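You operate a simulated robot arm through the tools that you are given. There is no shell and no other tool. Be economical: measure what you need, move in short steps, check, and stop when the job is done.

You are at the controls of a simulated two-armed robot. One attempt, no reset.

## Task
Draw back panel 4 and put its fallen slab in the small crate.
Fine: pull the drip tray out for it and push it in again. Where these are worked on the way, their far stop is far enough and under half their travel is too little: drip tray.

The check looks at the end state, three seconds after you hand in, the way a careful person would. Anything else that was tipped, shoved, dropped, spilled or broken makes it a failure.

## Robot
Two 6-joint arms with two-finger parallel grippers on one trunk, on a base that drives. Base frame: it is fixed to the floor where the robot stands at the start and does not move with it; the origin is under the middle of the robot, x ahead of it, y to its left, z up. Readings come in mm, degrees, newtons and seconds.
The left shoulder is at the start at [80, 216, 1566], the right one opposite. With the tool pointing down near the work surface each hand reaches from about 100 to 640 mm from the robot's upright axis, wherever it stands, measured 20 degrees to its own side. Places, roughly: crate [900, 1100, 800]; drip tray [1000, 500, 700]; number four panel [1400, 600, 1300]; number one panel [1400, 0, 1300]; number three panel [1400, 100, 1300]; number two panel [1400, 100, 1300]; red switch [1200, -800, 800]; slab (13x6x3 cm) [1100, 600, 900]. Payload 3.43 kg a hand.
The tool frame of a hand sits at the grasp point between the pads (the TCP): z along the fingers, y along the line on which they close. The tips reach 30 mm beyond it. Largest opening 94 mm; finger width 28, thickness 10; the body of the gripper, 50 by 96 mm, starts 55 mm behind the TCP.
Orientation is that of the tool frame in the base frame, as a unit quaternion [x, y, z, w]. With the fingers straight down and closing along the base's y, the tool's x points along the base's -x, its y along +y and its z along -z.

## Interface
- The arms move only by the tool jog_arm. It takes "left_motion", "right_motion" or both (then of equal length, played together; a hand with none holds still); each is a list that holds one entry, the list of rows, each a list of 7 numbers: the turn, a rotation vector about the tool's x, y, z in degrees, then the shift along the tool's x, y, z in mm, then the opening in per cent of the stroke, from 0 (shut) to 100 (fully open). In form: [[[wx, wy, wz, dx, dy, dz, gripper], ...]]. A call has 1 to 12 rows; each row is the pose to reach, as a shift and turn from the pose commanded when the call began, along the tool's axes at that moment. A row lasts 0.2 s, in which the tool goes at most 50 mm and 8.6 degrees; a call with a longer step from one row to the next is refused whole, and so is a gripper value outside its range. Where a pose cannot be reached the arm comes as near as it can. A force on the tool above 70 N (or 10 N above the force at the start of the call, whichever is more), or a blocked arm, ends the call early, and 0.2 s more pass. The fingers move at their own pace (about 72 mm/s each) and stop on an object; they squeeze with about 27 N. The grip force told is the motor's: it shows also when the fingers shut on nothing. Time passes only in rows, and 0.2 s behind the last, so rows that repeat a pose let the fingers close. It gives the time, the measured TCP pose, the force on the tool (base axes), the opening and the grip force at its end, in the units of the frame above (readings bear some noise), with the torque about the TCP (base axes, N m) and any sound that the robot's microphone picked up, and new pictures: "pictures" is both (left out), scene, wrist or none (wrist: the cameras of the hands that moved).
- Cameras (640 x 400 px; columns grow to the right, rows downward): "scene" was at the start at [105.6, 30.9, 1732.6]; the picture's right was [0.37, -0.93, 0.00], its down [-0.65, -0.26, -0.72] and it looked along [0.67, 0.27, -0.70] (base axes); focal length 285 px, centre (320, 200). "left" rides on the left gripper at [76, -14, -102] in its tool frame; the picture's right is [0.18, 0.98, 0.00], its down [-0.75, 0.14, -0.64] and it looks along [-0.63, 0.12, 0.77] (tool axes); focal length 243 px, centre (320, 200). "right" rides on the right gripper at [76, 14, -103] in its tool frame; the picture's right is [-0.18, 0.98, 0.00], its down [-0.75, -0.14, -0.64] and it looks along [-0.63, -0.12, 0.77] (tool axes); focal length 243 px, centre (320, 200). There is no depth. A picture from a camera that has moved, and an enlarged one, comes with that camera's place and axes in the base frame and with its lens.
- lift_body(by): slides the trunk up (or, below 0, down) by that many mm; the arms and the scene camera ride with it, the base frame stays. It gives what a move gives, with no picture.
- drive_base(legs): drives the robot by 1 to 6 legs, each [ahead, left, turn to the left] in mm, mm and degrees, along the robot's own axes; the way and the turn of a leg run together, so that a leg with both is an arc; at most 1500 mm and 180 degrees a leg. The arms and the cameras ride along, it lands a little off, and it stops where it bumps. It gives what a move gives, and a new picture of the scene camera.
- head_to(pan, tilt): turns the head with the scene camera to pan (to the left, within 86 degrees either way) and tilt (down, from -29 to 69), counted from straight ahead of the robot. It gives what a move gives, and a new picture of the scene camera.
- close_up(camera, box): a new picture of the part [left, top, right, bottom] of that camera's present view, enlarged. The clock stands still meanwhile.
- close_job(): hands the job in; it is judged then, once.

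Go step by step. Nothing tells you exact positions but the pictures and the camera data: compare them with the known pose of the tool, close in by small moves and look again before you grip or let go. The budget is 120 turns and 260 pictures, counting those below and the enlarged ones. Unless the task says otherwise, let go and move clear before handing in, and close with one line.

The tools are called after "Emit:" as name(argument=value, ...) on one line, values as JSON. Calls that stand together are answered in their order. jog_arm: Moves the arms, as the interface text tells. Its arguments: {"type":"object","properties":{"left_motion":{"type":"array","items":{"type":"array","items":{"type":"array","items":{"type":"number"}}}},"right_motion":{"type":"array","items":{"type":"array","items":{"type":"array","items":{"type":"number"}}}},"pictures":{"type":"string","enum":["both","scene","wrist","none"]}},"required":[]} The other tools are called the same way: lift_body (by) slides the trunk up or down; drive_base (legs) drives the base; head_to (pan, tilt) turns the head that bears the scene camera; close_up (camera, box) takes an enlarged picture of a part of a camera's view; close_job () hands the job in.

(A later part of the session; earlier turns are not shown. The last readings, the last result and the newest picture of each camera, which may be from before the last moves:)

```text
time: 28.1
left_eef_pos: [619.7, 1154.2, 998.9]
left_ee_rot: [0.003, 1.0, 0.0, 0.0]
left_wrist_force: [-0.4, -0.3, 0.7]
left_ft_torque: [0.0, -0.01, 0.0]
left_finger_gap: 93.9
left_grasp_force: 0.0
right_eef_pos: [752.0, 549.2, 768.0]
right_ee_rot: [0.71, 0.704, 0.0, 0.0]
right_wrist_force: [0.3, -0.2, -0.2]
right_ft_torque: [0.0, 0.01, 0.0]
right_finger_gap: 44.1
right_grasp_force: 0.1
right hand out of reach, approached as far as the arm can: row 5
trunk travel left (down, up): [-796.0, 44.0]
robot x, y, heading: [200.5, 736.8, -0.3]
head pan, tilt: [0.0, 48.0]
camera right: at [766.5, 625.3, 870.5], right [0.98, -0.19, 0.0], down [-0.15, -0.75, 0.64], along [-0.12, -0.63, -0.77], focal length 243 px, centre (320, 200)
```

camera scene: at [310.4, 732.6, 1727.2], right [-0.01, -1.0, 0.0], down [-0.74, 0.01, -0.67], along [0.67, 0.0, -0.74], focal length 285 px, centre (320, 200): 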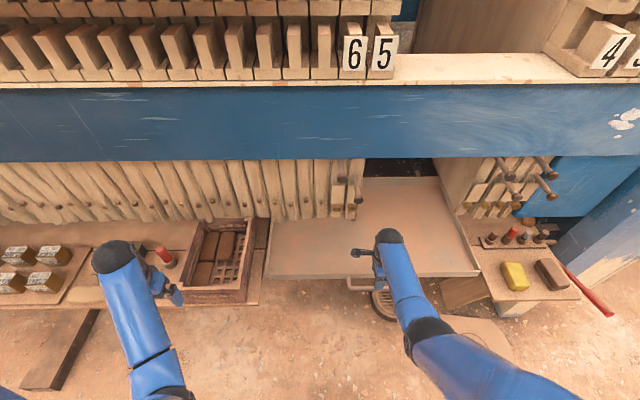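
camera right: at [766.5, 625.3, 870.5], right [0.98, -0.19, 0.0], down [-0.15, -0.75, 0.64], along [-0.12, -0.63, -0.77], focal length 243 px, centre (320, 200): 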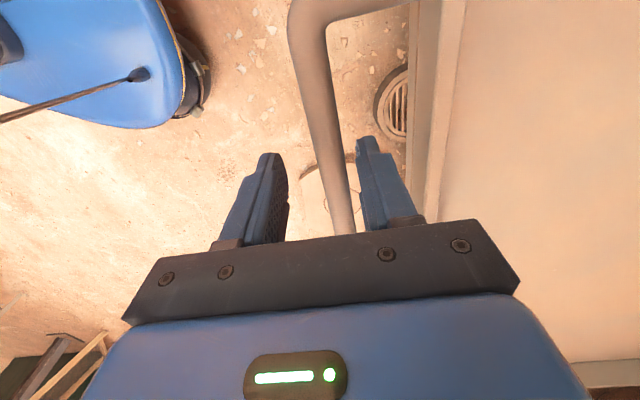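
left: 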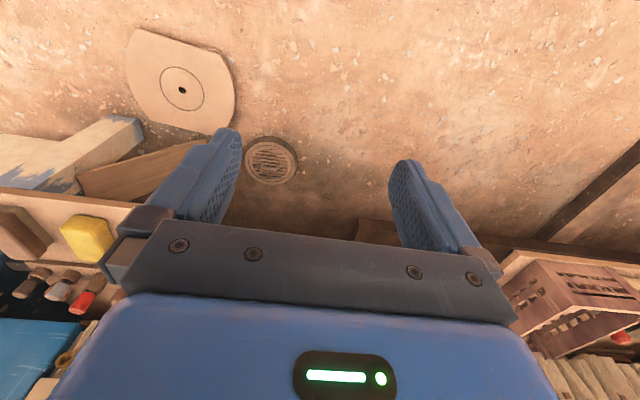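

The arm is at its reach limit. I raise the hand, lower the trunk by the same amount, and re-approach.

Emit:
jog_arm(right_motion=[[[0, 0, 0, 0, 0, -40, 47], [0, 0, 0, 0, 0, -80, 47], [0, 0, 0, 0, 0, -110, 47]]], pictures="none")

Emit:
lift_body(by=-100)

Emit:
jog_arm(right_motion=[[[0, 0, 0, 0, 0, 0, 47]]], pictures="both")

```text
time: 28.9
left_eef_pos: [619.3, 1155.4, 998.6]
left_ee_rot: [0.004, 1.0, 0.0, 0.0]
left_wrist_force: [0.1, -0.2, 0.6]
left_ft_torque: [0.0, -0.01, -0.01]
left_finger_gap: 94.2
left_grasp_force: 0.0
right_eef_pos: [752.2, 550.0, 880.5]
right_ee_rot: [0.71, 0.704, 0.0, 0.001]
right_wrist_force: [0.3, -1.2, -1.0]
right_ft_torque: [0.0, -0.02, -0.02]
right_finger_gap: 44.0
right_grasp_force: 0.0
trunk travel left (down, up): [-796.0, 44.0]
robot x, y, heading: [199.3, 727.7, -0.3]
head pan, tilt: [0.0, 48.0]
```

```text
time: 30.3
left_eef_pos: [619.7, 1154.4, 900.2]
left_ee_rot: [0.004, 1.0, -0.001, 0.0]
left_wrist_force: [-0.4, -0.3, -0.2]
left_ft_torque: [0.03, 0.03, -0.03]
left_finger_gap: 94.0
left_grasp_force: 0.0
right_eef_pos: [752.2, 549.8, 779.7]
right_ee_rot: [0.71, 0.705, 0.0, -0.001]
right_wrist_force: [0.1, -0.3, 1.0]
right_ft_torque: [-0.03, -0.01, 0.01]
right_finger_gap: 44.0
right_grasp_force: 0.0
trunk travel left (down, up): [-696.0, 144.0]
robot x, y, heading: [205.6, 731.5, -0.6]
head pan, tilt: [0.0, 48.0]
```

```text
time: 30.7
left_eef_pos: [619.4, 1155.3, 898.9]
left_ee_rot: [0.003, 1.0, 0.0, 0.0]
left_wrist_force: [0.2, -0.5, 0.6]
left_ft_torque: [0.0, -0.01, 0.0]
left_finger_gap: 93.8
left_grasp_force: 0.0
right_eef_pos: [750.9, 549.5, 780.8]
right_ee_rot: [0.709, 0.705, 0.0, 0.0]
right_wrist_force: [0.2, 0.2, -0.7]
right_ft_torque: [-0.02, -0.03, -0.02]
right_finger_gap: 44.3
right_grasp_force: 0.0
trunk travel left (down, up): [-696.0, 144.0]
robot x, y, heading: [204.1, 728.6, -0.3]
head pan, tilt: [0.0, 48.0]
camera scene: at [309.6, 732.7, 1627.3], right [-0.01, -1.0, 0.0], down [-0.74, 0.0, -0.67], along [0.67, 0.0, -0.74], focal length 285 px, centre (320, 200)
camera right: at [767.0, 625.8, 880.8], right [0.98, -0.19, 0.0], down [-0.15, -0.75, 0.64], along [-0.12, -0.63, -0.77], focal length 243 px, centre (320, 200)
```

scene: 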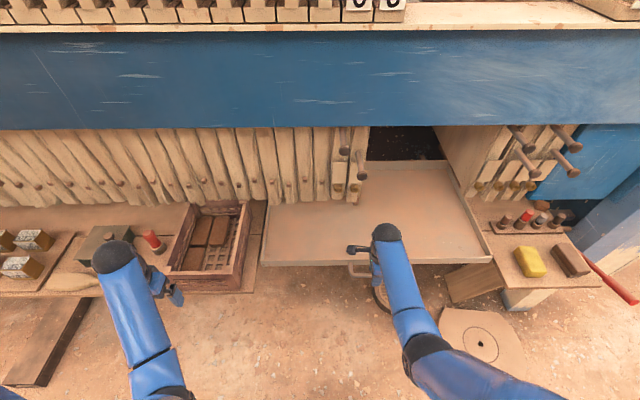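
right: 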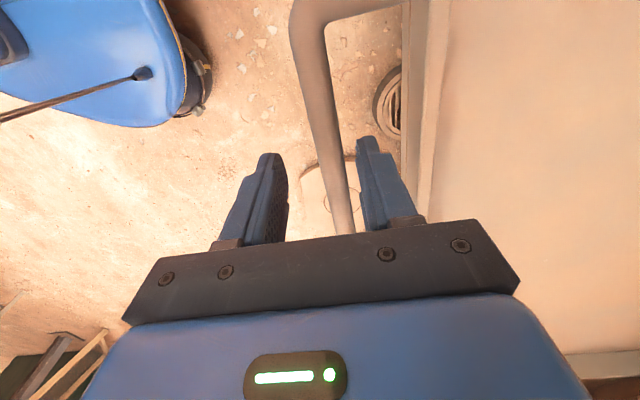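

I shift 10 mm toward the tray, lower 25 mm, then close on the bar.

Emit:
jog_arm(right_motion=[[[0, 0, 0, 0, 10, 0, 47], [0, 0, 0, 0, 10, 14, 47], [0, 0, 0, 0, 10, 26, 47], [0, 0, 0, 0, 10, 26, 0], [0, 0, 0, 0, 10, 26, 0], [0, 0, 0, 0, 10, 26, 0]]], pictures="wrist")

```text
time: 32.1
left_eef_pos: [618.8, 1154.6, 898.6]
left_ee_rot: [0.004, 1.0, 0.0, 0.0]
left_wrist_force: [0.2, 0.2, 0.4]
left_ft_torque: [0.0, 0.0, 0.03]
left_finger_gap: 94.1
left_grasp_force: 0.0
right_eef_pos: [760.1, 549.7, 752.0]
right_ee_rot: [0.708, 0.706, -0.001, -0.001]
right_wrist_force: [-10.8, 0.4, -4.5]
right_ft_torque: [-0.08, -0.02, 0.9]
right_finger_gap: 20.0
right_grasp_force: 44.5
trunk travel left (down, up): [-696.0, 144.0]
robot x, y, heading: [202.9, 733.9, -0.3]
head pan, tilt: [0.0, 48.0]
camera right: at [775.2, 626.6, 853.7], right [0.98, -0.19, 0.0], down [-0.14, -0.75, 0.64], along [-0.12, -0.63, -0.77], focal length 243 px, centre (320, 200)
```

right: 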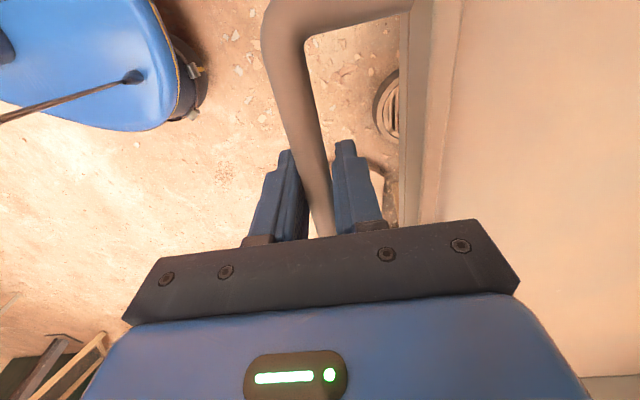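

The bar is gripped (20 mm). I pull the tray toward me with the arm.

Emit:
jog_arm(right_motion=[[[0, 0, 0, 0, -15, 0, 0], [0, 0, 0, 0, -35, 0, 0], [0, 0, 0, 0, -55, 0, 0], [0, 0, 0, 0, -75, 0, 0], [0, 0, 0, 0, -95, 0, 0], [0, 0, 0, 0, -115, 0, 0], [0, 0, 0, 0, -135, 0, 0], [0, 0, 0, 0, -155, 0, 0]]], pictures="both")

```text
time: 33.9
left_eef_pos: [620.7, 1152.2, 900.4]
left_ee_rot: [0.004, 1.0, 0.001, -0.001]
left_wrist_force: [0.2, -0.4, -0.2]
left_ft_torque: [-0.05, 0.0, -0.04]
left_finger_gap: 94.3
left_grasp_force: 0.0
right_eef_pos: [607.1, 549.0, 752.9]
right_ee_rot: [0.71, 0.704, -0.001, -0.002]
right_wrist_force: [3.4, -16.2, -23.7]
right_ft_torque: [-0.31, 0.06, 0.94]
right_finger_gap: 20.2
right_grasp_force: 45.1
trunk travel left (down, up): [-696.0, 144.0]
robot x, y, heading: [202.3, 733.8, -0.5]
head pan, tilt: [0.0, 48.0]
camera scene: at [310.1, 728.3, 1627.1], right [-0.01, -1.0, 0.0], down [-0.74, 0.01, -0.67], along [0.67, 0.0, -0.74], focal length 285 px, centre (320, 200)
camera right: at [621.8, 624.8, 854.1], right [0.98, -0.19, 0.0], down [-0.15, -0.75, 0.64], along [-0.13, -0.63, -0.77], focal length 243 px, centre (320, 200)
```

scene: 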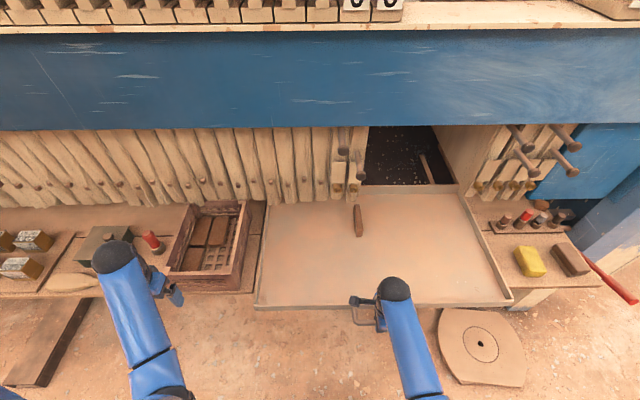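
right: 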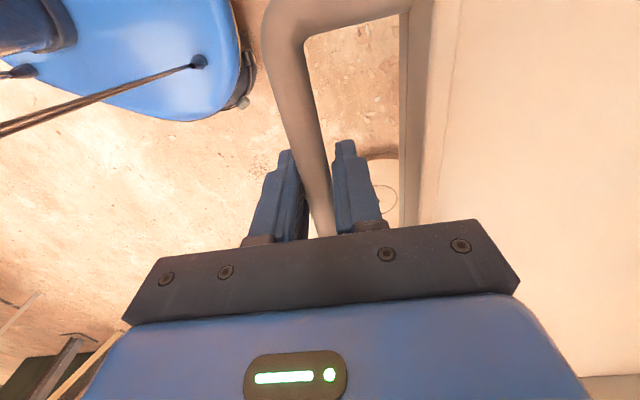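

The tray slides and the slab comes along, standing narrow at about [983, 579]. I keep pulling.

Emit:
jog_arm(right_motion=[[[0, 0, 0, 0, -20, 0, 0], [0, 0, 0, 0, -40, 0, 0], [0, 0, 0, 0, -60, 0, 0], [0, 0, 0, 0, -80, 0, 0], [0, 0, 0, 0, -100, 0, 0], [0, 0, 0, 0, -115, 0, 0]]], pictures="scene")

```text
time: 35.3
left_eef_pos: [620.2, 1152.7, 901.5]
left_ee_rot: [0.004, 1.0, 0.002, -0.001]
left_wrist_force: [-0.4, 0.3, 0.0]
left_ft_torque: [-0.03, 0.03, 0.01]
left_finger_gap: 94.1
left_grasp_force: 0.0
right_eef_pos: [490.7, 546.8, 752.8]
right_ee_rot: [0.709, 0.705, -0.001, 0.0]
right_wrist_force: [0.3, -34.1, 0.4]
right_ft_torque: [0.31, -0.04, 0.85]
right_finger_gap: 20.6
right_grasp_force: 44.6
trunk travel left (down, up): [-696.0, 144.0]
robot x, y, heading: [202.6, 731.3, -0.3]
head pan, tilt: [0.0, 48.0]
camera scene: at [308.9, 726.2, 1627.4], right [-0.01, -1.0, 0.0], down [-0.74, 0.01, -0.67], along [0.67, 0.0, -0.74], focal length 285 px, centre (320, 200)
```

scene: 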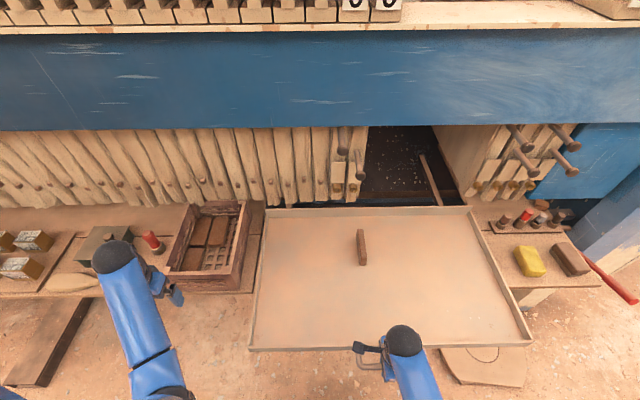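

Pulled 270 mm with no stop yet. I hold the bar and roll the base back for the rest.

Emit:
drive_base(legs=[[-100, 0, 0]])

```text
time: 36.4
left_eef_pos: [525.1, 1151.0, 899.9]
left_ee_rot: [0.005, 1.0, 0.002, -0.002]
left_wrist_force: [-0.7, 0.0, 0.6]
left_ft_torque: [-0.01, 0.03, -0.01]
left_finger_gap: 94.3
left_grasp_force: 0.0
right_eef_pos: [397.1, 548.2, 752.0]
right_ee_rot: [0.711, 0.704, 0.001, 0.002]
right_wrist_force: [8.4, -32.4, -11.0]
right_ft_torque: [-0.4, 0.05, 0.99]
right_finger_gap: 20.5
right_grasp_force: 45.2
trunk travel left (down, up): [-696.0, 144.0]
robot x, y, heading: [101.2, 737.6, -0.5]
head pan, tilt: [0.0, 48.0]
camera scene: at [216.1, 726.9, 1626.8], right [-0.01, -1.0, 0.0], down [-0.75, 0.01, -0.67], along [0.67, 0.0, -0.75], focal length 285 px, centre (320, 200)
```

scene: 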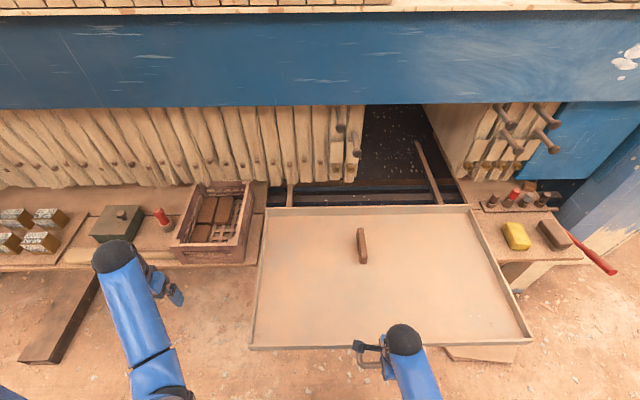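

Pulled about 363 mm; slab now near x≈775, well clear of the beam. I pull a bit more with the arm to find out whether the stop is near.

Emit:
jog_arm(right_motion=[[[0, 0, 0, 0, -15, 0, 0], [0, 0, 0, 0, -30, 0, 0], [0, 0, 0, 0, -45, 0, 0], [0, 0, 0, 0, -60, 0, 0]]], pictures="scene")

Emit:
close_up(camera="scene", box=[230, 180, 550, 380])

```text
time: 37.5
left_eef_pos: [523.7, 1153.6, 899.7]
left_ee_rot: [0.002, 1.0, 0.0, -0.001]
left_wrist_force: [-0.8, 0.0, -0.2]
left_ft_torque: [-0.03, -0.08, -0.02]
left_finger_gap: 94.1
left_grasp_force: 0.1
right_eef_pos: [359.8, 550.8, 760.5]
right_ee_rot: [0.708, 0.705, 0.021, 0.023]
right_wrist_force: [39.9, -17.0, -29.6]
right_ft_torque: [-0.06, -0.22, 1.0]
right_finger_gap: 15.7
right_grasp_force: 45.4
trunk travel left (down, up): [-696.0, 144.0]
robot x, y, heading: [102.8, 736.1, -0.2]
head pan, tilt: [0.0, 48.0]
stopped in row 4 (right hand): the force on the tool passed its limit at 76 N (the readings are from after the stop); the commanded pose is now the measured one
camera scene: at [214.4, 732.2, 1627.4], right [-0.01, -1.0, 0.0], down [-0.74, 0.0, -0.67], along [0.67, 0.0, -0.74], focal length 285 px, centre (320, 200)
```

scene: 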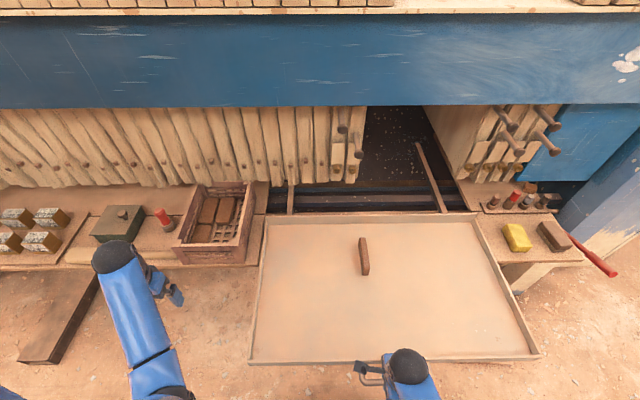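

```text
2.00 times, centred on (390, 280) of scene
camera zoom: at [214.4, 732.2, 1627.4], right [-0.01, -1.0, 0.0], down [-0.74, 0.0, -0.67], along [0.67, 0.0, -0.74], focal length 571 px, centre (180, 40)
```

zoom: 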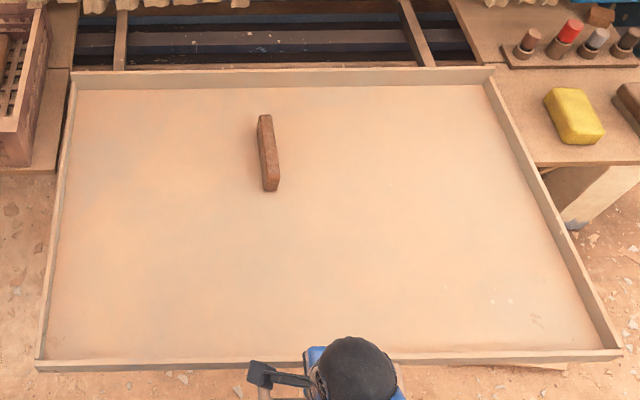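

The tray hit its stop at about 400 mm of travel. The slab stands on edge at about [725, 578]. I release the handle, raise both hands, and lower the trunk to gain reach.

Emit:
jog_arm(right_motion=[[[0, 0, 0, 0, 0, 0, 45], [0, 0, 0, 0, 0, 0, 45], [0, 0, 0, 0, 0, -30, 45], [0, 0, 0, 0, 0, -70, 45], [0, 0, 0, 0, 0, -110, 45], [0, 0, 0, 0, 0, -150, 45], [0, 0, 0, 0, 0, -190, 45], [0, 0, 0, 0, 0, -230, 45]]], left_motion=[[[0, 0, 0, 0, 0, -20, 70], [0, 0, 0, 0, 0, -45, 70], [0, 0, 0, 0, 0, -70, 70], [0, 0, 0, 0, 0, -95, 70], [0, 0, 0, 0, 0, -120, 70], [0, 0, 0, 0, 0, -150, 70], [0, 0, 0, 0, 0, -180, 70], [0, 0, 0, 0, 0, -200, 70]]], pictures="none")

Emit:
lift_body(by=-200)

Emit:
drive_base(legs=[[0, -300, 0]])

```text
time: 39.3
left_eef_pos: [569.5, 1190.1, 930.3]
left_ee_rot: [0.003, 1.0, 0.002, 0.003]
left_wrist_force: [0.0, -0.2, 0.0]
left_ft_torque: [-0.06, 0.02, 0.0]
left_finger_gap: 65.7
left_grasp_force: 0.0
left hand out of reach, approached as far as the arm can: row 1, 2, 3, 4, 5, 6, 7, 8
right_eef_pos: [346.0, 551.3, 939.8]
right_ee_rot: [0.709, 0.704, 0.016, 0.016]
right_wrist_force: [-0.1, -0.1, -0.4]
right_ft_torque: [-0.01, -0.01, -0.01]
right_finger_gap: 42.3
right_grasp_force: 0.0
right hand out of reach, approached as far as the arm can: row 7, 8
trunk travel left (down, up): [-696.0, 144.0]
robot x, y, heading: [106.7, 734.6, -0.5]
head pan, tilt: [0.0, 48.0]
```

```text
time: 41.4
left_eef_pos: [569.2, 1191.1, 729.0]
left_ee_rot: [0.003, 1.0, 0.003, 0.003]
left_wrist_force: [-0.3, -0.6, 0.4]
left_ft_torque: [0.0, 0.02, -0.02]
left_finger_gap: 65.7
left_grasp_force: 0.0
right_eef_pos: [346.2, 551.5, 738.8]
right_ee_rot: [0.708, 0.705, 0.015, 0.017]
right_wrist_force: [11.5, 2.8, -3.8]
right_ft_torque: [0.08, 0.23, 0.15]
right_finger_gap: 48.8
right_grasp_force: 5.1
trunk travel left (down, up): [-496.0, 344.0]
robot x, y, heading: [103.9, 731.9, -0.4]
head pan, tilt: [0.0, 48.0]
```

```text
time: 42.7
left_eef_pos: [568.5, 1092.2, 731.6]
left_ee_rot: [0.004, 1.0, 0.004, 0.003]
left_wrist_force: [-0.4, 1.0, -0.4]
left_ft_torque: [0.01, 0.02, 0.0]
left_finger_gap: 65.7
left_grasp_force: 0.0
right_eef_pos: [348.1, 464.2, 741.3]
right_ee_rot: [0.697, 0.716, 0.034, 0.007]
right_wrist_force: [8.9, 19.5, -5.0]
right_ft_torque: [-0.1, 0.21, 0.66]
right_finger_gap: 47.1
right_grasp_force: 4.6
trunk travel left (down, up): [-496.0, 344.0]
robot x, y, heading: [104.1, 634.8, -0.5]
head pan, tilt: [0.0, 48.0]
stopped in leg 1: the force on the tool passed its limit at 158 N (the readings are from after the stop); the commanded pose is now the measured one
camera scene: at [213.4, 634.5, 1427.3], right [-0.01, -1.0, 0.0], down [-0.74, 0.01, -0.67], along [0.67, 0.0, -0.74], focal length 285 px, centre (320, 200)
```

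scene: 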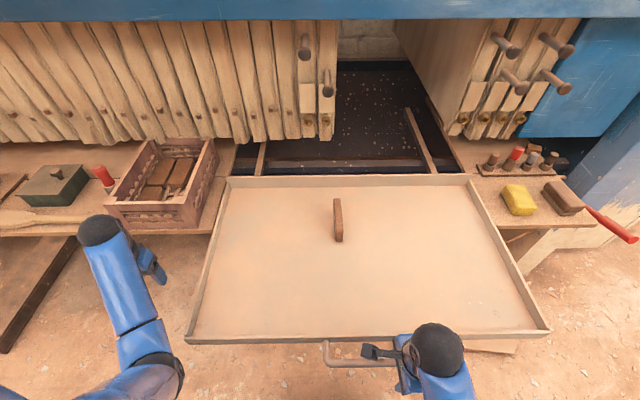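

The hands hadn't risen enough, and the right hand slid along the handle to its end post; nothing looks displaced. I ease it off that post and lift it clear.

Emit:
jog_arm(right_motion=[[[0, 0, 0, 12, 0, 0, 55], [0, 0, 0, 20, 0, 0, 60], [0, 0, 0, 20, 0, -20, 60], [0, 0, 0, 20, 0, -50, 60], [0, 0, 0, 20, 0, -90, 60], [0, 0, 0, 20, 0, -120, 60]]], pictures="both")

```text
time: 44.1
left_eef_pos: [569.5, 1092.7, 730.5]
left_ee_rot: [0.004, 1.0, 0.002, 0.003]
left_wrist_force: [0.3, 0.0, -0.4]
left_ft_torque: [0.02, -0.01, -0.01]
left_finger_gap: 65.8
left_grasp_force: 0.0
right_eef_pos: [346.8, 481.7, 741.2]
right_ee_rot: [0.699, 0.714, 0.031, 0.006]
right_wrist_force: [-0.5, 0.1, -1.1]
right_ft_torque: [0.02, -0.01, 0.01]
right_finger_gap: 56.5
right_grasp_force: 0.0
right hand out of reach, approached as far as the arm can: row 3, 4, 5, 6
trunk travel left (down, up): [-496.0, 344.0]
robot x, y, heading: [103.5, 640.9, -0.6]
head pan, tilt: [0.0, 48.0]
camera scene: at [212.7, 636.1, 1427.3], right [-0.01, -1.0, 0.0], down [-0.74, 0.01, -0.67], along [0.67, -0.01, -0.74], focal length 285 px, centre (320, 200)
camera right: at [353.4, 555.8, 845.6], right [0.99, -0.16, 0.05], down [-0.16, -0.78, 0.61], along [-0.06, -0.61, -0.79], focal length 243 px, centre (320, 200)
```

scene: 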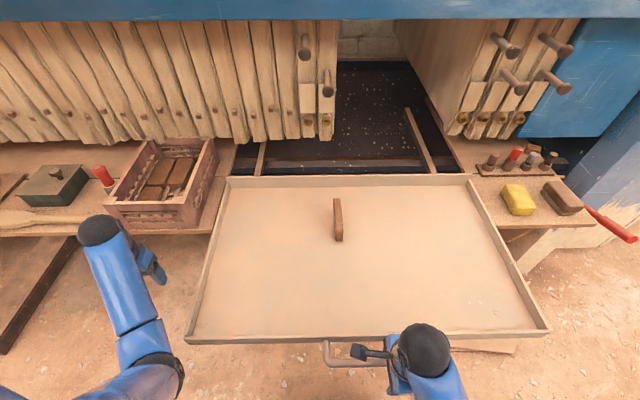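
right: 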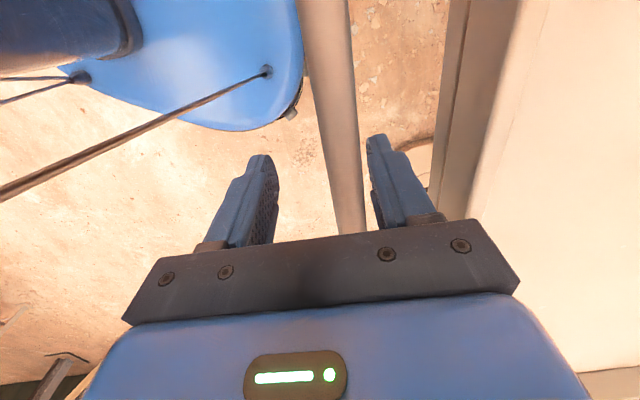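

The arm is folded too tightly to rise, so I lift with the trunk instead, then extend forward over the tray.

Emit:
lift_body(by=180)

Emit:
jog_arm(right_motion=[[[0, 0, 0, -10, 30, 0, 60], [0, 0, 0, -20, 60, 0, 60], [0, 0, 0, -30, 90, -10, 60], [0, 0, 0, -40, 120, -30, 60], [0, 0, 0, -50, 150, -60, 60], [0, 0, 0, -60, 180, -90, 60]]], left_motion=[[[0, 0, 0, -20, 0, 0, 70], [0, 0, 0, -20, 0, -10, 70], [0, 0, 0, -20, 0, -20, 70], [0, 0, 0, -20, 0, -30, 70], [0, 0, 0, -20, 0, -40, 70], [0, 0, 0, -20, 0, -50, 70]]], pictures="scene")

```text
time: 46.1
left_eef_pos: [569.3, 1092.3, 910.8]
left_ee_rot: [0.004, 1.0, 0.003, 0.004]
left_wrist_force: [0.5, 0.7, -0.6]
left_ft_torque: [-0.02, -0.02, -0.01]
left_finger_gap: 65.6
left_grasp_force: 0.1
right_eef_pos: [347.0, 482.3, 921.5]
right_ee_rot: [0.7, 0.714, 0.031, 0.007]
right_wrist_force: [0.7, 0.3, 0.7]
right_ft_torque: [0.02, 0.0, 0.0]
right_finger_gap: 56.3
right_grasp_force: 0.1
trunk travel left (down, up): [-676.0, 164.0]
robot x, y, heading: [102.1, 643.3, -0.6]
head pan, tilt: [0.0, 48.0]
```

```text
time: 47.5
left_eef_pos: [602.9, 1101.4, 927.1]
left_ee_rot: [0.004, 1.0, 0.003, 0.004]
left_wrist_force: [0.6, 0.3, 0.6]
left_ft_torque: [0.0, -0.01, 0.03]
left_finger_gap: 65.8
left_grasp_force: 0.0
left hand out of reach, approached as far as the arm can: row 3, 4, 5, 6
right_eef_pos: [528.1, 428.1, 897.8]
right_ee_rot: [0.699, 0.714, 0.036, 0.011]
right_wrist_force: [-0.1, 0.3, -0.3]
right_ft_torque: [0.01, 0.0, -0.03]
right_finger_gap: 56.2
right_grasp_force: 0.0
right hand out of reach, approached as far as the arm can: row 1, 2, 3, 4, 5, 6
trunk travel left (down, up): [-676.0, 164.0]
robot x, y, heading: [104.0, 635.4, -0.8]
head pan, tilt: [0.0, 48.0]
camera scene: at [214.6, 636.0, 1607.1], right [-0.01, -1.0, 0.0], down [-0.74, 0.01, -0.67], along [0.67, -0.01, -0.74], focal length 285 px, centre (320, 200)
```

scene: 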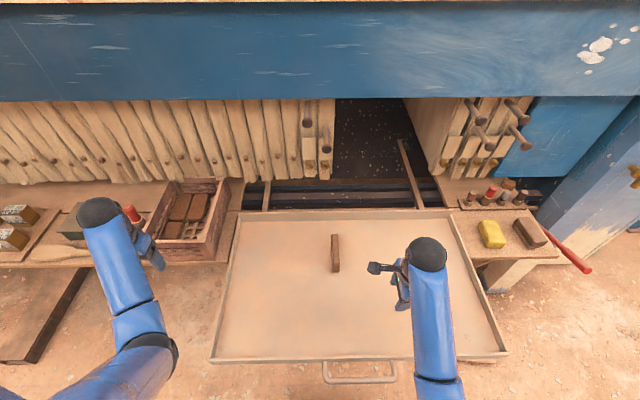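

Hand height is tied to the trunk height, but the left hand can reach the slab from a bit further right. I drive right 150 mm and move the left hand over the slab to look.

Emit:
drive_base(legs=[[0, -150, 0]])

Emit:
jog_arm(left_motion=[[[0, 0, 0, -10, -40, 0, 70], [0, 0, 0, -20, -80, 0, 70], [0, 0, 0, -30, -120, 0, 70], [0, 0, 0, -40, -160, 0, 70], [0, 0, 0, -50, -200, 0, 70], [0, 0, 0, -55, -240, 0, 70], [0, 0, 0, -60, -280, 0, 70], [0, 0, 0, -60, -320, 0, 70], [0, 0, 0, -60, -360, 0, 70]]], pictures="both")

```text
time: 48.9
left_eef_pos: [598.9, 956.8, 926.6]
left_ee_rot: [0.003, 1.0, 0.002, 0.005]
left_wrist_force: [0.2, -0.4, 0.8]
left_ft_torque: [0.0, 0.05, 0.04]
left_finger_gap: 65.9
left_grasp_force: 0.1
right_eef_pos: [524.9, 281.3, 900.1]
right_ee_rot: [0.699, 0.715, 0.035, 0.013]
right_wrist_force: [0.0, 0.2, 0.1]
right_ft_torque: [-0.03, 0.02, 0.02]
right_finger_gap: 56.3
right_grasp_force: 0.0
trunk travel left (down, up): [-676.0, 164.0]
robot x, y, heading: [104.8, 490.4, -0.3]
head pan, tilt: [0.0, 48.0]
camera scene: at [212.0, 491.9, 1607.2], right [-0.01, -1.0, 0.0], down [-0.74, 0.0, -0.67], along [0.67, -0.01, -0.74], focal length 285 px, centre (320, 200)
```

scene: 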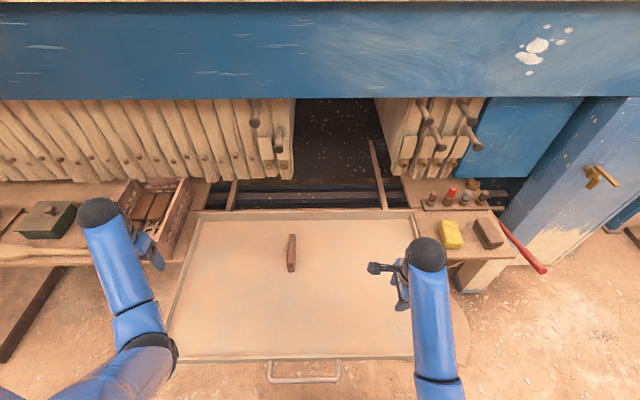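

```text
time: 50.9
left_eef_pos: [658.4, 592.4, 927.7]
left_ee_rot: [0.004, 1.0, 0.004, 0.004]
left_wrist_force: [-0.5, -0.4, -0.3]
left_ft_torque: [0.04, 0.02, 0.0]
left_finger_gap: 65.9
left_grasp_force: 0.0
left hand out of reach, approached as far as the arm can: row 1, 2, 3, 4, 5, 6, 7, 8
right_eef_pos: [525.6, 279.9, 899.0]
right_ee_rot: [0.698, 0.715, 0.037, 0.013]
right_wrist_force: [-0.1, -0.2, 0.2]
right_ft_torque: [-0.02, -0.03, 0.0]
right_finger_gap: 56.4
right_grasp_force: 0.1
trunk travel left (down, up): [-676.0, 164.0]
robot x, y, heading: [102.5, 492.0, -0.0]
head pan, tilt: [0.0, 48.0]
camera scene: at [211.8, 486.8, 1607.3], right [-0.01, -1.0, 0.0], down [-0.74, 0.01, -0.67], along [0.67, 0.0, -0.74], focal length 285 px, centre (320, 200)
camera left: at [580.8, 577.9, 1029.1], right [-0.18, 0.98, 0.01], down [0.75, 0.13, 0.65], along [0.64, 0.12, -0.76], focal length 243 px, centre (320, 200)
```

scene: 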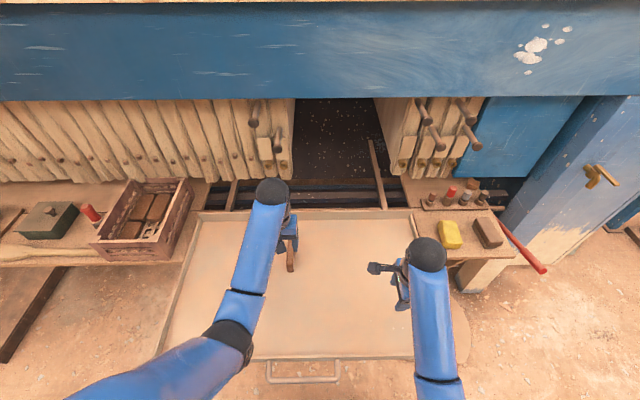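
left: 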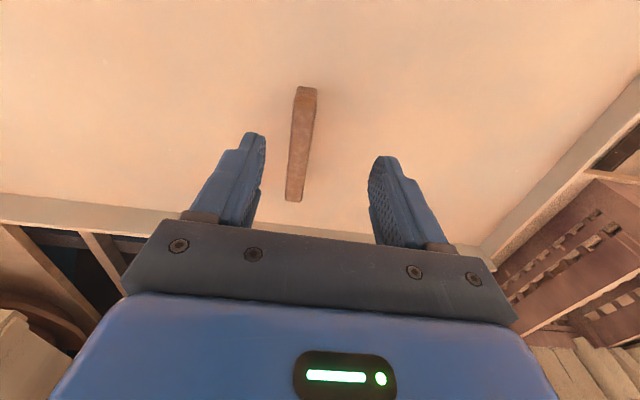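

The slab stands on its long edge: top at z≈800, centre about [712, 581], its length along x. I move over it and go down part way.

Emit:
jog_arm(left_motion=[[[0, 0, 0, -25, -6, 10, 75], [0, 0, 0, -53, -11, 30, 75], [0, 0, 0, -53, -11, 55, 75], [0, 0, 0, -53, -11, 80, 75]]], pictures="both")

```text
time: 51.9
left_eef_pos: [711.8, 582.3, 848.3]
left_ee_rot: [0.004, 1.0, 0.002, 0.004]
left_wrist_force: [0.4, 0.2, 0.0]
left_ft_torque: [0.03, 0.0, 0.04]
left_finger_gap: 70.7
left_grasp_force: 0.1
right_eef_pos: [525.7, 281.7, 899.9]
right_ee_rot: [0.698, 0.715, 0.036, 0.013]
right_wrist_force: [0.1, -0.1, 0.2]
right_ft_torque: [-0.01, -0.01, -0.01]
right_finger_gap: 56.4
right_grasp_force: 0.0
trunk travel left (down, up): [-676.0, 164.0]
robot x, y, heading: [104.8, 486.2, -0.4]
head pan, tilt: [0.0, 48.0]
camera scene: at [211.8, 488.7, 1607.3], right [-0.01, -1.0, 0.0], down [-0.74, 0.0, -0.67], along [0.67, 0.0, -0.74], focal length 285 px, centre (320, 200)
camera left: at [634.1, 568.3, 948.6], right [-0.18, 0.98, 0.0], down [0.75, 0.13, 0.65], along [0.64, 0.12, -0.76], focal length 243 px, centre (320, 200)
```

scene: 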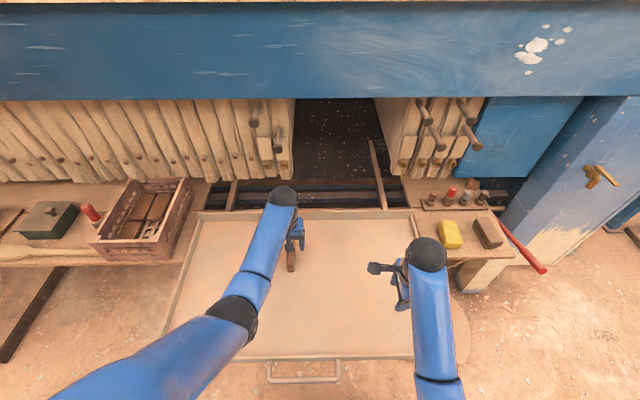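
left: 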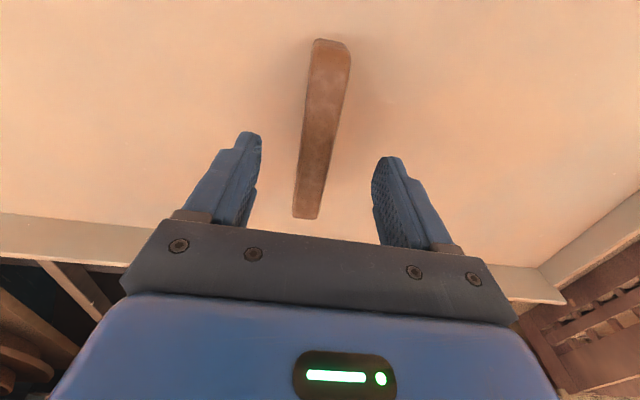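

Alignment holds (centre about [717, 580]). I descend to z≈788 and close.

Emit:
jog_arm(left_motion=[[[0, 0, 0, -4, -2, 20, 75], [0, 0, 0, -4, -2, 40, 75], [0, 0, 0, -4, -2, 60, 75], [0, 0, 0, -4, -2, 60, 40], [0, 0, 0, -4, -2, 60, 10], [0, 0, 0, -4, -2, 60, 10], [0, 0, 0, -4, -2, 60, 10]]], pictures="both")

```text
time: 53.5
left_eef_pos: [716.8, 581.7, 786.5]
left_ee_rot: [0.003, 1.0, 0.003, 0.005]
left_wrist_force: [0.9, 0.4, -0.7]
left_ft_torque: [0.0, -0.16, 0.02]
left_finger_gap: 26.2
left_grasp_force: 26.8
right_eef_pos: [525.9, 280.1, 899.9]
right_ee_rot: [0.698, 0.715, 0.036, 0.012]
right_wrist_force: [0.1, -0.3, 0.0]
right_ft_torque: [-0.01, 0.02, 0.01]
right_finger_gap: 56.2
right_grasp_force: 0.1
trunk travel left (down, up): [-676.0, 164.0]
robot x, y, heading: [97.6, 490.4, -0.4]
head pan, tilt: [0.0, 48.0]
camera scene: at [211.9, 488.3, 1607.3], right [-0.01, -1.0, 0.0], down [-0.74, 0.0, -0.67], along [0.67, 0.0, -0.74], focal length 285 px, centre (320, 200)
camera left: at [638.4, 567.0, 888.0], right [-0.18, 0.98, 0.0], down [0.75, 0.13, 0.65], along [0.64, 0.12, -0.76], focal length 243 px, centre (320, 200)
```

scene: 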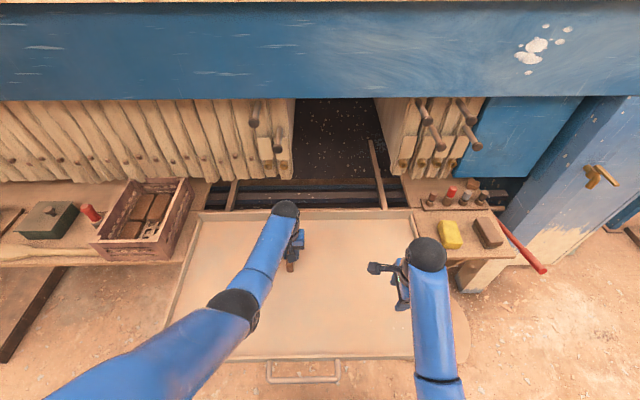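
left: 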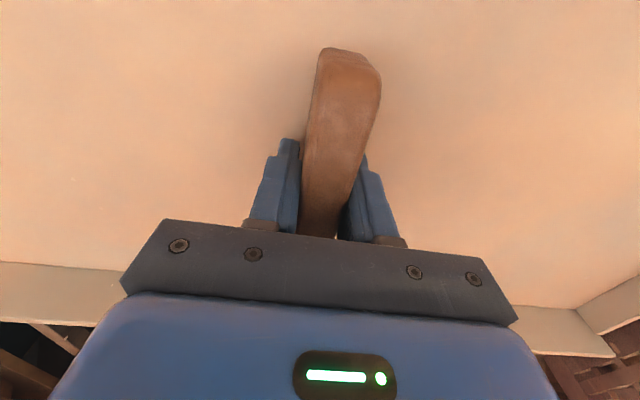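

The slab is gripped (26 mm). I lift it straight up and back.

Emit:
jog_arm(left_motion=[[[0, 0, 0, 0, 0, -20, 10], [0, 0, 0, 0, 0, -45, 10], [0, 0, 0, 0, 0, -75, 10], [0, 0, 0, 0, 0, -105, 10], [0, 0, 0, 20, 20, -130, 10], [0, 0, 0, 45, 45, -140, 10], [0, 0, 0, 70, 70, -140, 10], [0, 0, 0, 95, 95, -140, 10], [0, 0, 0, 110, 130, -140, 10], [0, 0, 0, 110, 165, -140, 10]]], pictures="both")

```text
time: 55.6
left_eef_pos: [614.3, 750.1, 902.4]
left_ee_rot: [0.004, 1.0, 0.003, 0.006]
left_wrist_force: [0.0, 0.5, -3.2]
left_ft_torque: [-0.02, 0.01, -0.02]
left_finger_gap: 26.3
left_grasp_force: 27.1
left hand out of reach, approached as far as the arm can: row 7, 8, 9, 10
right_eef_pos: [526.8, 282.2, 899.5]
right_ee_rot: [0.699, 0.714, 0.034, 0.012]
right_wrist_force: [0.3, -0.2, -0.1]
right_ft_torque: [0.01, 0.0, 0.06]
right_finger_gap: 56.6
right_grasp_force: 0.1
trunk travel left (down, up): [-676.0, 164.0]
robot x, y, heading: [106.8, 488.4, -0.2]
head pan, tilt: [0.0, 48.0]
camera scene: at [212.8, 489.9, 1607.2], right [-0.01, -1.0, 0.0], down [-0.74, 0.0, -0.67], along [0.67, 0.0, -0.74], focal length 285 px, centre (320, 200)
camera left: at [536.2, 735.5, 1003.5], right [-0.18, 0.98, 0.0], down [0.75, 0.13, 0.65], along [0.64, 0.12, -0.76], focal length 243 px, centre (320, 200)
```

scene: 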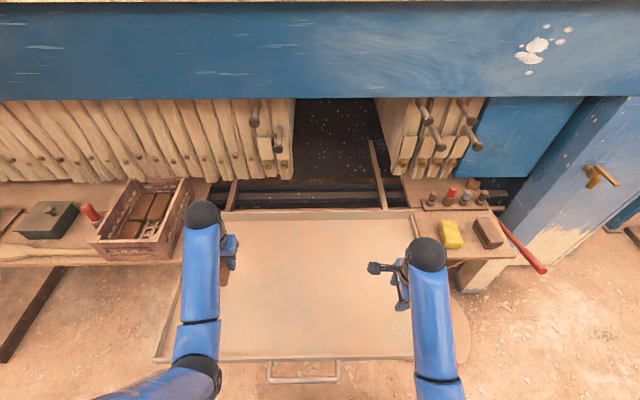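
left: 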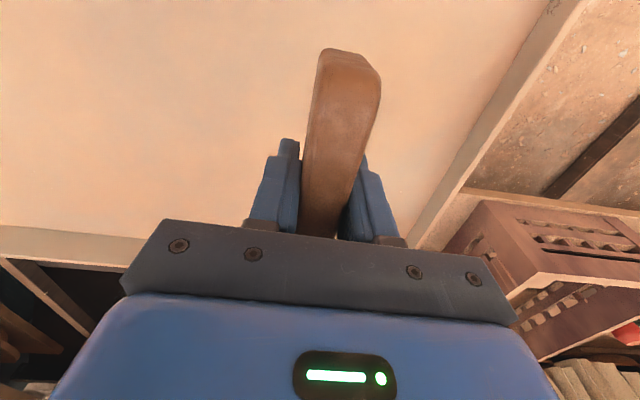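

The slab is held firmly. I raise the trunk so the slab is well clear, and back up to reposition for pushing the tray.

Emit:
lift_body(by=110)

Emit:
drive_base(legs=[[-80, 0, 0]])

Emit:
jog_arm(right_motion=[[[1, -0.5, 0.3, 30, -5, 0, 50], [2, -1, 0.7, 70, -10, 0, 50], [3.9, -1.9, 1.4, 110, -20, 0, 50], [3.9, -1.9, 1.4, 150, -30, 5, 50], [3.9, -1.9, 1.4, 190, -45, 15, 50], [3.9, -1.9, 1.4, 225, -60, 30, 50], [3.9, -1.9, 1.4, 255, -75, 50, 50]]], pictures="both")

```text
time: 57.1
left_eef_pos: [613.4, 748.0, 1012.9]
left_ee_rot: [0.003, 1.0, 0.003, 0.005]
left_wrist_force: [-0.8, 0.2, -3.1]
left_ft_torque: [-0.02, 0.0, 0.02]
left_finger_gap: 26.2
left_grasp_force: 27.1
right_eef_pos: [527.3, 280.6, 1009.0]
right_ee_rot: [0.698, 0.715, 0.036, 0.011]
right_wrist_force: [0.0, -0.8, -0.9]
right_ft_torque: [0.01, 0.0, 0.01]
right_finger_gap: 56.2
right_grasp_force: 0.1
trunk travel left (down, up): [-786.0, 54.0]
robot x, y, heading: [101.7, 486.8, -0.4]
head pan, tilt: [0.0, 48.0]
```

```text
time: 58.1
left_eef_pos: [544.5, 749.1, 1008.3]
left_ee_rot: [0.005, 1.0, 0.003, 0.002]
left_wrist_force: [0.6, -0.4, -3.7]
left_ft_torque: [0.01, 0.05, 0.03]
left_finger_gap: 26.0
left_grasp_force: 27.0
right_eef_pos: [455.3, 281.3, 1005.8]
right_ee_rot: [0.699, 0.714, 0.033, 0.01]
right_wrist_force: [1.0, -1.2, -0.7]
right_ft_torque: [0.04, 0.05, 0.01]
right_finger_gap: 56.3
right_grasp_force: 0.1
trunk travel left (down, up): [-786.0, 54.0]
robot x, y, heading: [22.3, 489.9, -0.3]
head pan, tilt: [0.0, 48.0]
camera scene: at [147.6, 489.1, 1716.0], right [-0.01, -1.0, 0.0], down [-0.75, 0.01, -0.66], along [0.66, 0.0, -0.75], focal length 285 px, centre (320, 200)
```

scene: 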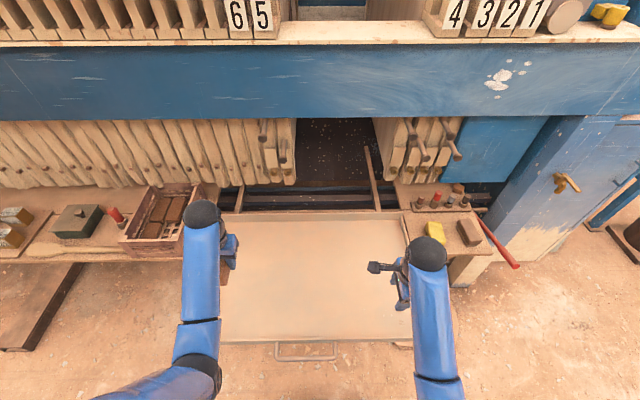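

```text
time: 59.7
left_eef_pos: [535.2, 748.8, 1014.0]
left_ee_rot: [0.005, 1.0, 0.003, 0.006]
left_wrist_force: [0.6, 0.3, -3.6]
left_ft_torque: [-0.01, 0.02, 0.04]
left_finger_gap: 26.0
left_grasp_force: 27.2
right_eef_pos: [370.8, 536.4, 963.2]
right_ee_rot: [0.708, 0.706, 0.0, 0.0]
right_wrist_force: [-0.9, -0.5, -0.2]
right_ft_torque: [-0.01, -0.02, 0.02]
right_finger_gap: 47.2
right_grasp_force: 0.1
right hand out of reach, approached as far as the arm can: row 1, 2, 3, 4, 5
trunk travel left (down, up): [-786.0, 54.0]
robot x, y, heading: [24.0, 489.2, -0.4]
head pan, tilt: [0.0, 48.0]
camera scene: at [132.6, 490.0, 1717.4], right [-0.01, -1.0, 0.0], down [-0.74, 0.0, -0.67], along [0.67, -0.01, -0.74], focal length 285 px, centre (320, 200)
camera right: at [385.4, 612.3, 1063.5], right [0.98, -0.19, 0.0], down [-0.15, -0.75, 0.64], along [-0.12, -0.63, -0.77], focal length 243 px, centre (320, 200)
```

scene: 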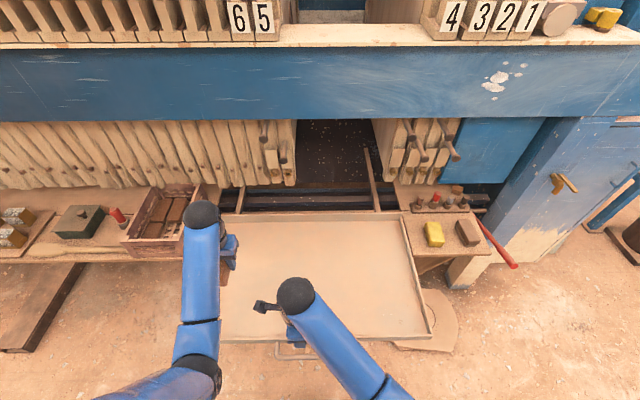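
right: 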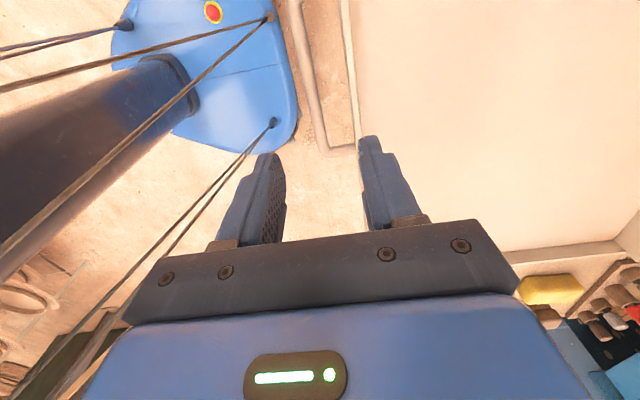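

The bar is now at about x=358. I centre over it and descend.

Emit:
jog_arm(right_motion=[[[0, 0, 0, 12, -12, 25, 50], [0, 0, 0, 12, -12, 60, 50], [0, 0, 0, 12, -12, 95, 50], [0, 0, 0, 12, -12, 130, 50], [0, 0, 0, 12, -12, 160, 50], [0, 0, 0, 12, -12, 175, 50]]], pictures="wrist")

```text
time: 61.1
left_eef_pos: [536.2, 748.7, 1013.1]
left_ee_rot: [0.005, 1.0, 0.002, 0.006]
left_wrist_force: [0.2, -0.8, -3.5]
left_ft_torque: [-0.01, -0.01, -0.01]
left_finger_gap: 26.3
left_grasp_force: 27.0
right_eef_pos: [360.7, 549.4, 786.2]
right_ee_rot: [0.708, 0.706, 0.002, 0.0]
right_wrist_force: [0.0, 0.7, 1.3]
right_ft_torque: [0.01, 0.02, 0.04]
right_finger_gap: 47.1
right_grasp_force: 0.1
trunk travel left (down, up): [-786.0, 54.0]
robot x, y, heading: [24.9, 489.9, -0.3]
head pan, tilt: [0.0, 48.0]
camera right: at [374.5, 624.6, 887.2], right [0.98, -0.19, 0.0], down [-0.14, -0.75, 0.64], along [-0.12, -0.63, -0.77], focal length 243 px, centre (320, 200)
```

right: 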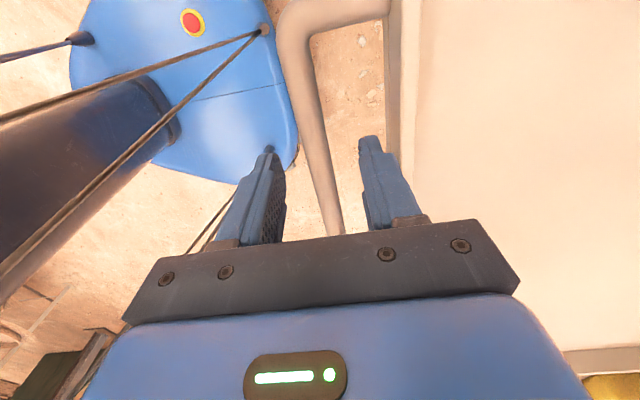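

The bar lies between the fingers. I go down 32 mm more and close.

Emit:
jog_arm(right_motion=[[[0, 0, 0, 0, 0, 16, 50], [0, 0, 0, 0, 0, 32, 50], [0, 0, 0, 0, 0, 32, 0], [0, 0, 0, 0, 0, 32, 0], [0, 0, 0, 0, 0, 32, 0]]], pictures="none")

Emit:
jog_arm(right_motion=[[[0, 0, 0, 0, 15, 0, 0], [0, 0, 0, 0, 35, 0, 0], [0, 0, 0, 0, 55, 0, 0], [0, 0, 0, 0, 75, 0, 0], [0, 0, 0, 0, 95, 0, 0], [0, 0, 0, 0, 115, 0, 0], [0, 0, 0, 0, 135, 0, 0], [0, 0, 0, 0, 150, 0, 0]]], pictures="scene")

```text
time: 62.3
left_eef_pos: [536.6, 748.6, 1013.1]
left_ee_rot: [0.003, 1.0, 0.003, 0.006]
left_wrist_force: [-0.7, 0.7, -3.1]
left_ft_torque: [0.03, -0.01, 0.01]
left_finger_gap: 26.2
left_grasp_force: 27.2
right_eef_pos: [359.9, 549.4, 755.4]
right_ee_rot: [0.708, 0.706, 0.0, 0.001]
right_wrist_force: [-1.2, 0.3, -2.8]
right_ft_torque: [0.35, -0.02, 0.58]
right_finger_gap: 20.3
right_grasp_force: 45.0
trunk travel left (down, up): [-786.0, 54.0]
robot x, y, heading: [25.5, 489.2, -0.4]
head pan, tilt: [0.0, 48.0]
```

```text
time: 64.1
left_eef_pos: [538.5, 754.6, 1009.1]
left_ee_rot: [0.003, 1.0, 0.001, 0.006]
left_wrist_force: [-1.0, 0.5, -2.8]
left_ft_torque: [0.01, 0.0, 0.0]
left_finger_gap: 26.3
left_grasp_force: 26.6
right_eef_pos: [504.1, 547.6, 761.8]
right_ee_rot: [0.707, 0.707, -0.001, 0.0]
right_wrist_force: [-4.7, 24.5, -26.8]
right_ft_torque: [-0.01, 0.01, 0.68]
right_finger_gap: 15.9
right_grasp_force: 44.7
right hand out of reach, approached as far as the arm can: row 7, 8
trunk travel left (down, up): [-786.0, 54.0]
robot x, y, heading: [26.4, 484.4, -0.2]
head pan, tilt: [0.0, 48.0]
camera scene: at [138.9, 496.4, 1716.5], right [-0.01, -1.0, 0.0], down [-0.75, 0.0, -0.67], along [0.67, -0.01, -0.75], focal length 285 px, centre (320, 200)
```

scene: 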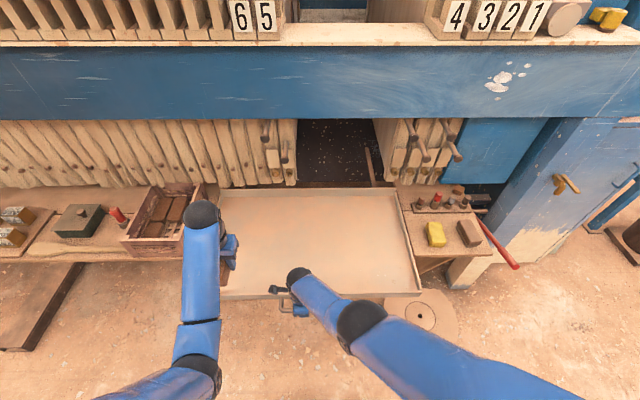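

The tray is moving in; the arm is at its limit, so I roll the base forward while holding the bar.

Emit:
drive_base(legs=[[190, 0, 0]])

```text
time: 65.7
left_eef_pos: [721.1, 750.0, 1012.4]
left_ee_rot: [0.006, 1.0, 0.002, 0.007]
left_wrist_force: [0.0, -0.3, -3.8]
left_ft_torque: [0.0, 0.01, -0.05]
left_finger_gap: 26.5
left_grasp_force: 27.0
right_eef_pos: [689.0, 544.7, 766.8]
right_ee_rot: [0.709, 0.705, 0.002, 0.003]
right_wrist_force: [-3.6, 31.9, 13.8]
right_ft_torque: [0.85, 0.01, 1.25]
right_finger_gap: 15.9
right_grasp_force: 44.7
trunk travel left (down, up): [-786.0, 54.0]
robot x, y, heading: [210.3, 487.9, -0.6]
head pan, tilt: [0.0, 48.0]
camera scene: at [316.9, 494.1, 1717.4], right [-0.01, -1.0, 0.0], down [-0.74, 0.0, -0.67], along [0.67, -0.01, -0.74], focal length 285 px, centre (320, 200)
```

scene: 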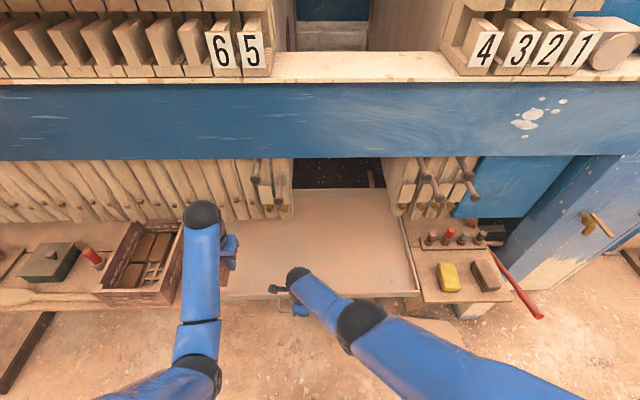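

About 73 mm remain. I draw the slab hand back a bit for clearance and roll forward again.

Emit:
jog_arm(left_motion=[[[0, 0, 0, 20, 0, 0, 10], [0, 0, 0, 40, 0, 0, 10], [0, 0, 0, 60, 0, 10, 10]]], pictures="none")

Emit:
drive_base(legs=[[60, 0, 0]])

```text
time: 66.5
left_eef_pos: [663.3, 749.0, 998.1]
left_ee_rot: [0.005, 1.0, 0.002, 0.008]
left_wrist_force: [-0.4, -0.3, -2.5]
left_ft_torque: [0.0, 0.03, 0.0]
left_finger_gap: 26.5
left_grasp_force: 26.9
left hand out of reach, approached as far as the arm can: row 1, 2, 3
right_eef_pos: [690.8, 544.2, 765.7]
right_ee_rot: [0.709, 0.705, 0.005, 0.001]
right_wrist_force: [-1.2, 13.6, 2.3]
right_ft_torque: [0.85, -0.13, 1.08]
right_finger_gap: 15.8
right_grasp_force: 44.8
trunk travel left (down, up): [-786.0, 54.0]
robot x, y, heading: [210.6, 491.6, -0.3]
head pan, tilt: [0.0, 48.0]
```

```text
time: 67.4
left_eef_pos: [722.8, 749.1, 997.4]
left_ee_rot: [0.005, 1.0, 0.001, 0.008]
left_wrist_force: [0.3, -0.6, -3.4]
left_ft_torque: [0.01, -0.03, -0.02]
left_finger_gap: 26.3
left_grasp_force: 27.3
right_eef_pos: [746.5, 543.0, 763.9]
right_ee_rot: [0.708, 0.706, -0.001, 0.002]
right_wrist_force: [-7.1, 15.3, -13.7]
right_ft_torque: [-0.14, -0.1, 1.27]
right_finger_gap: 16.0
right_grasp_force: 45.2
trunk travel left (down, up): [-786.0, 54.0]
robot x, y, heading: [266.7, 484.3, -0.4]
head pan, tilt: [0.0, 48.0]
camera scene: at [378.4, 492.9, 1717.0], right [-0.01, -1.0, 0.0], down [-0.74, 0.0, -0.67], along [0.67, -0.01, -0.74], focal length 285 px, centre (320, 200)
```

scene: 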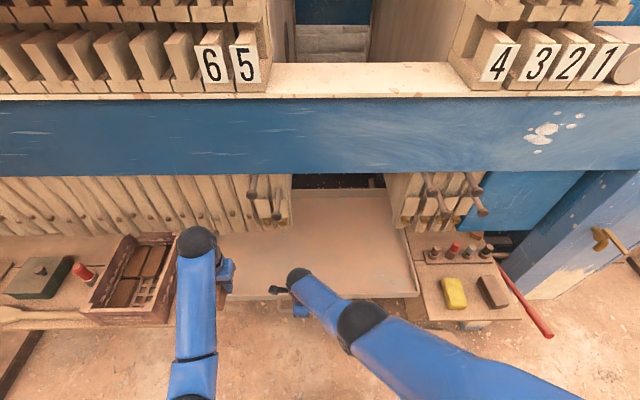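

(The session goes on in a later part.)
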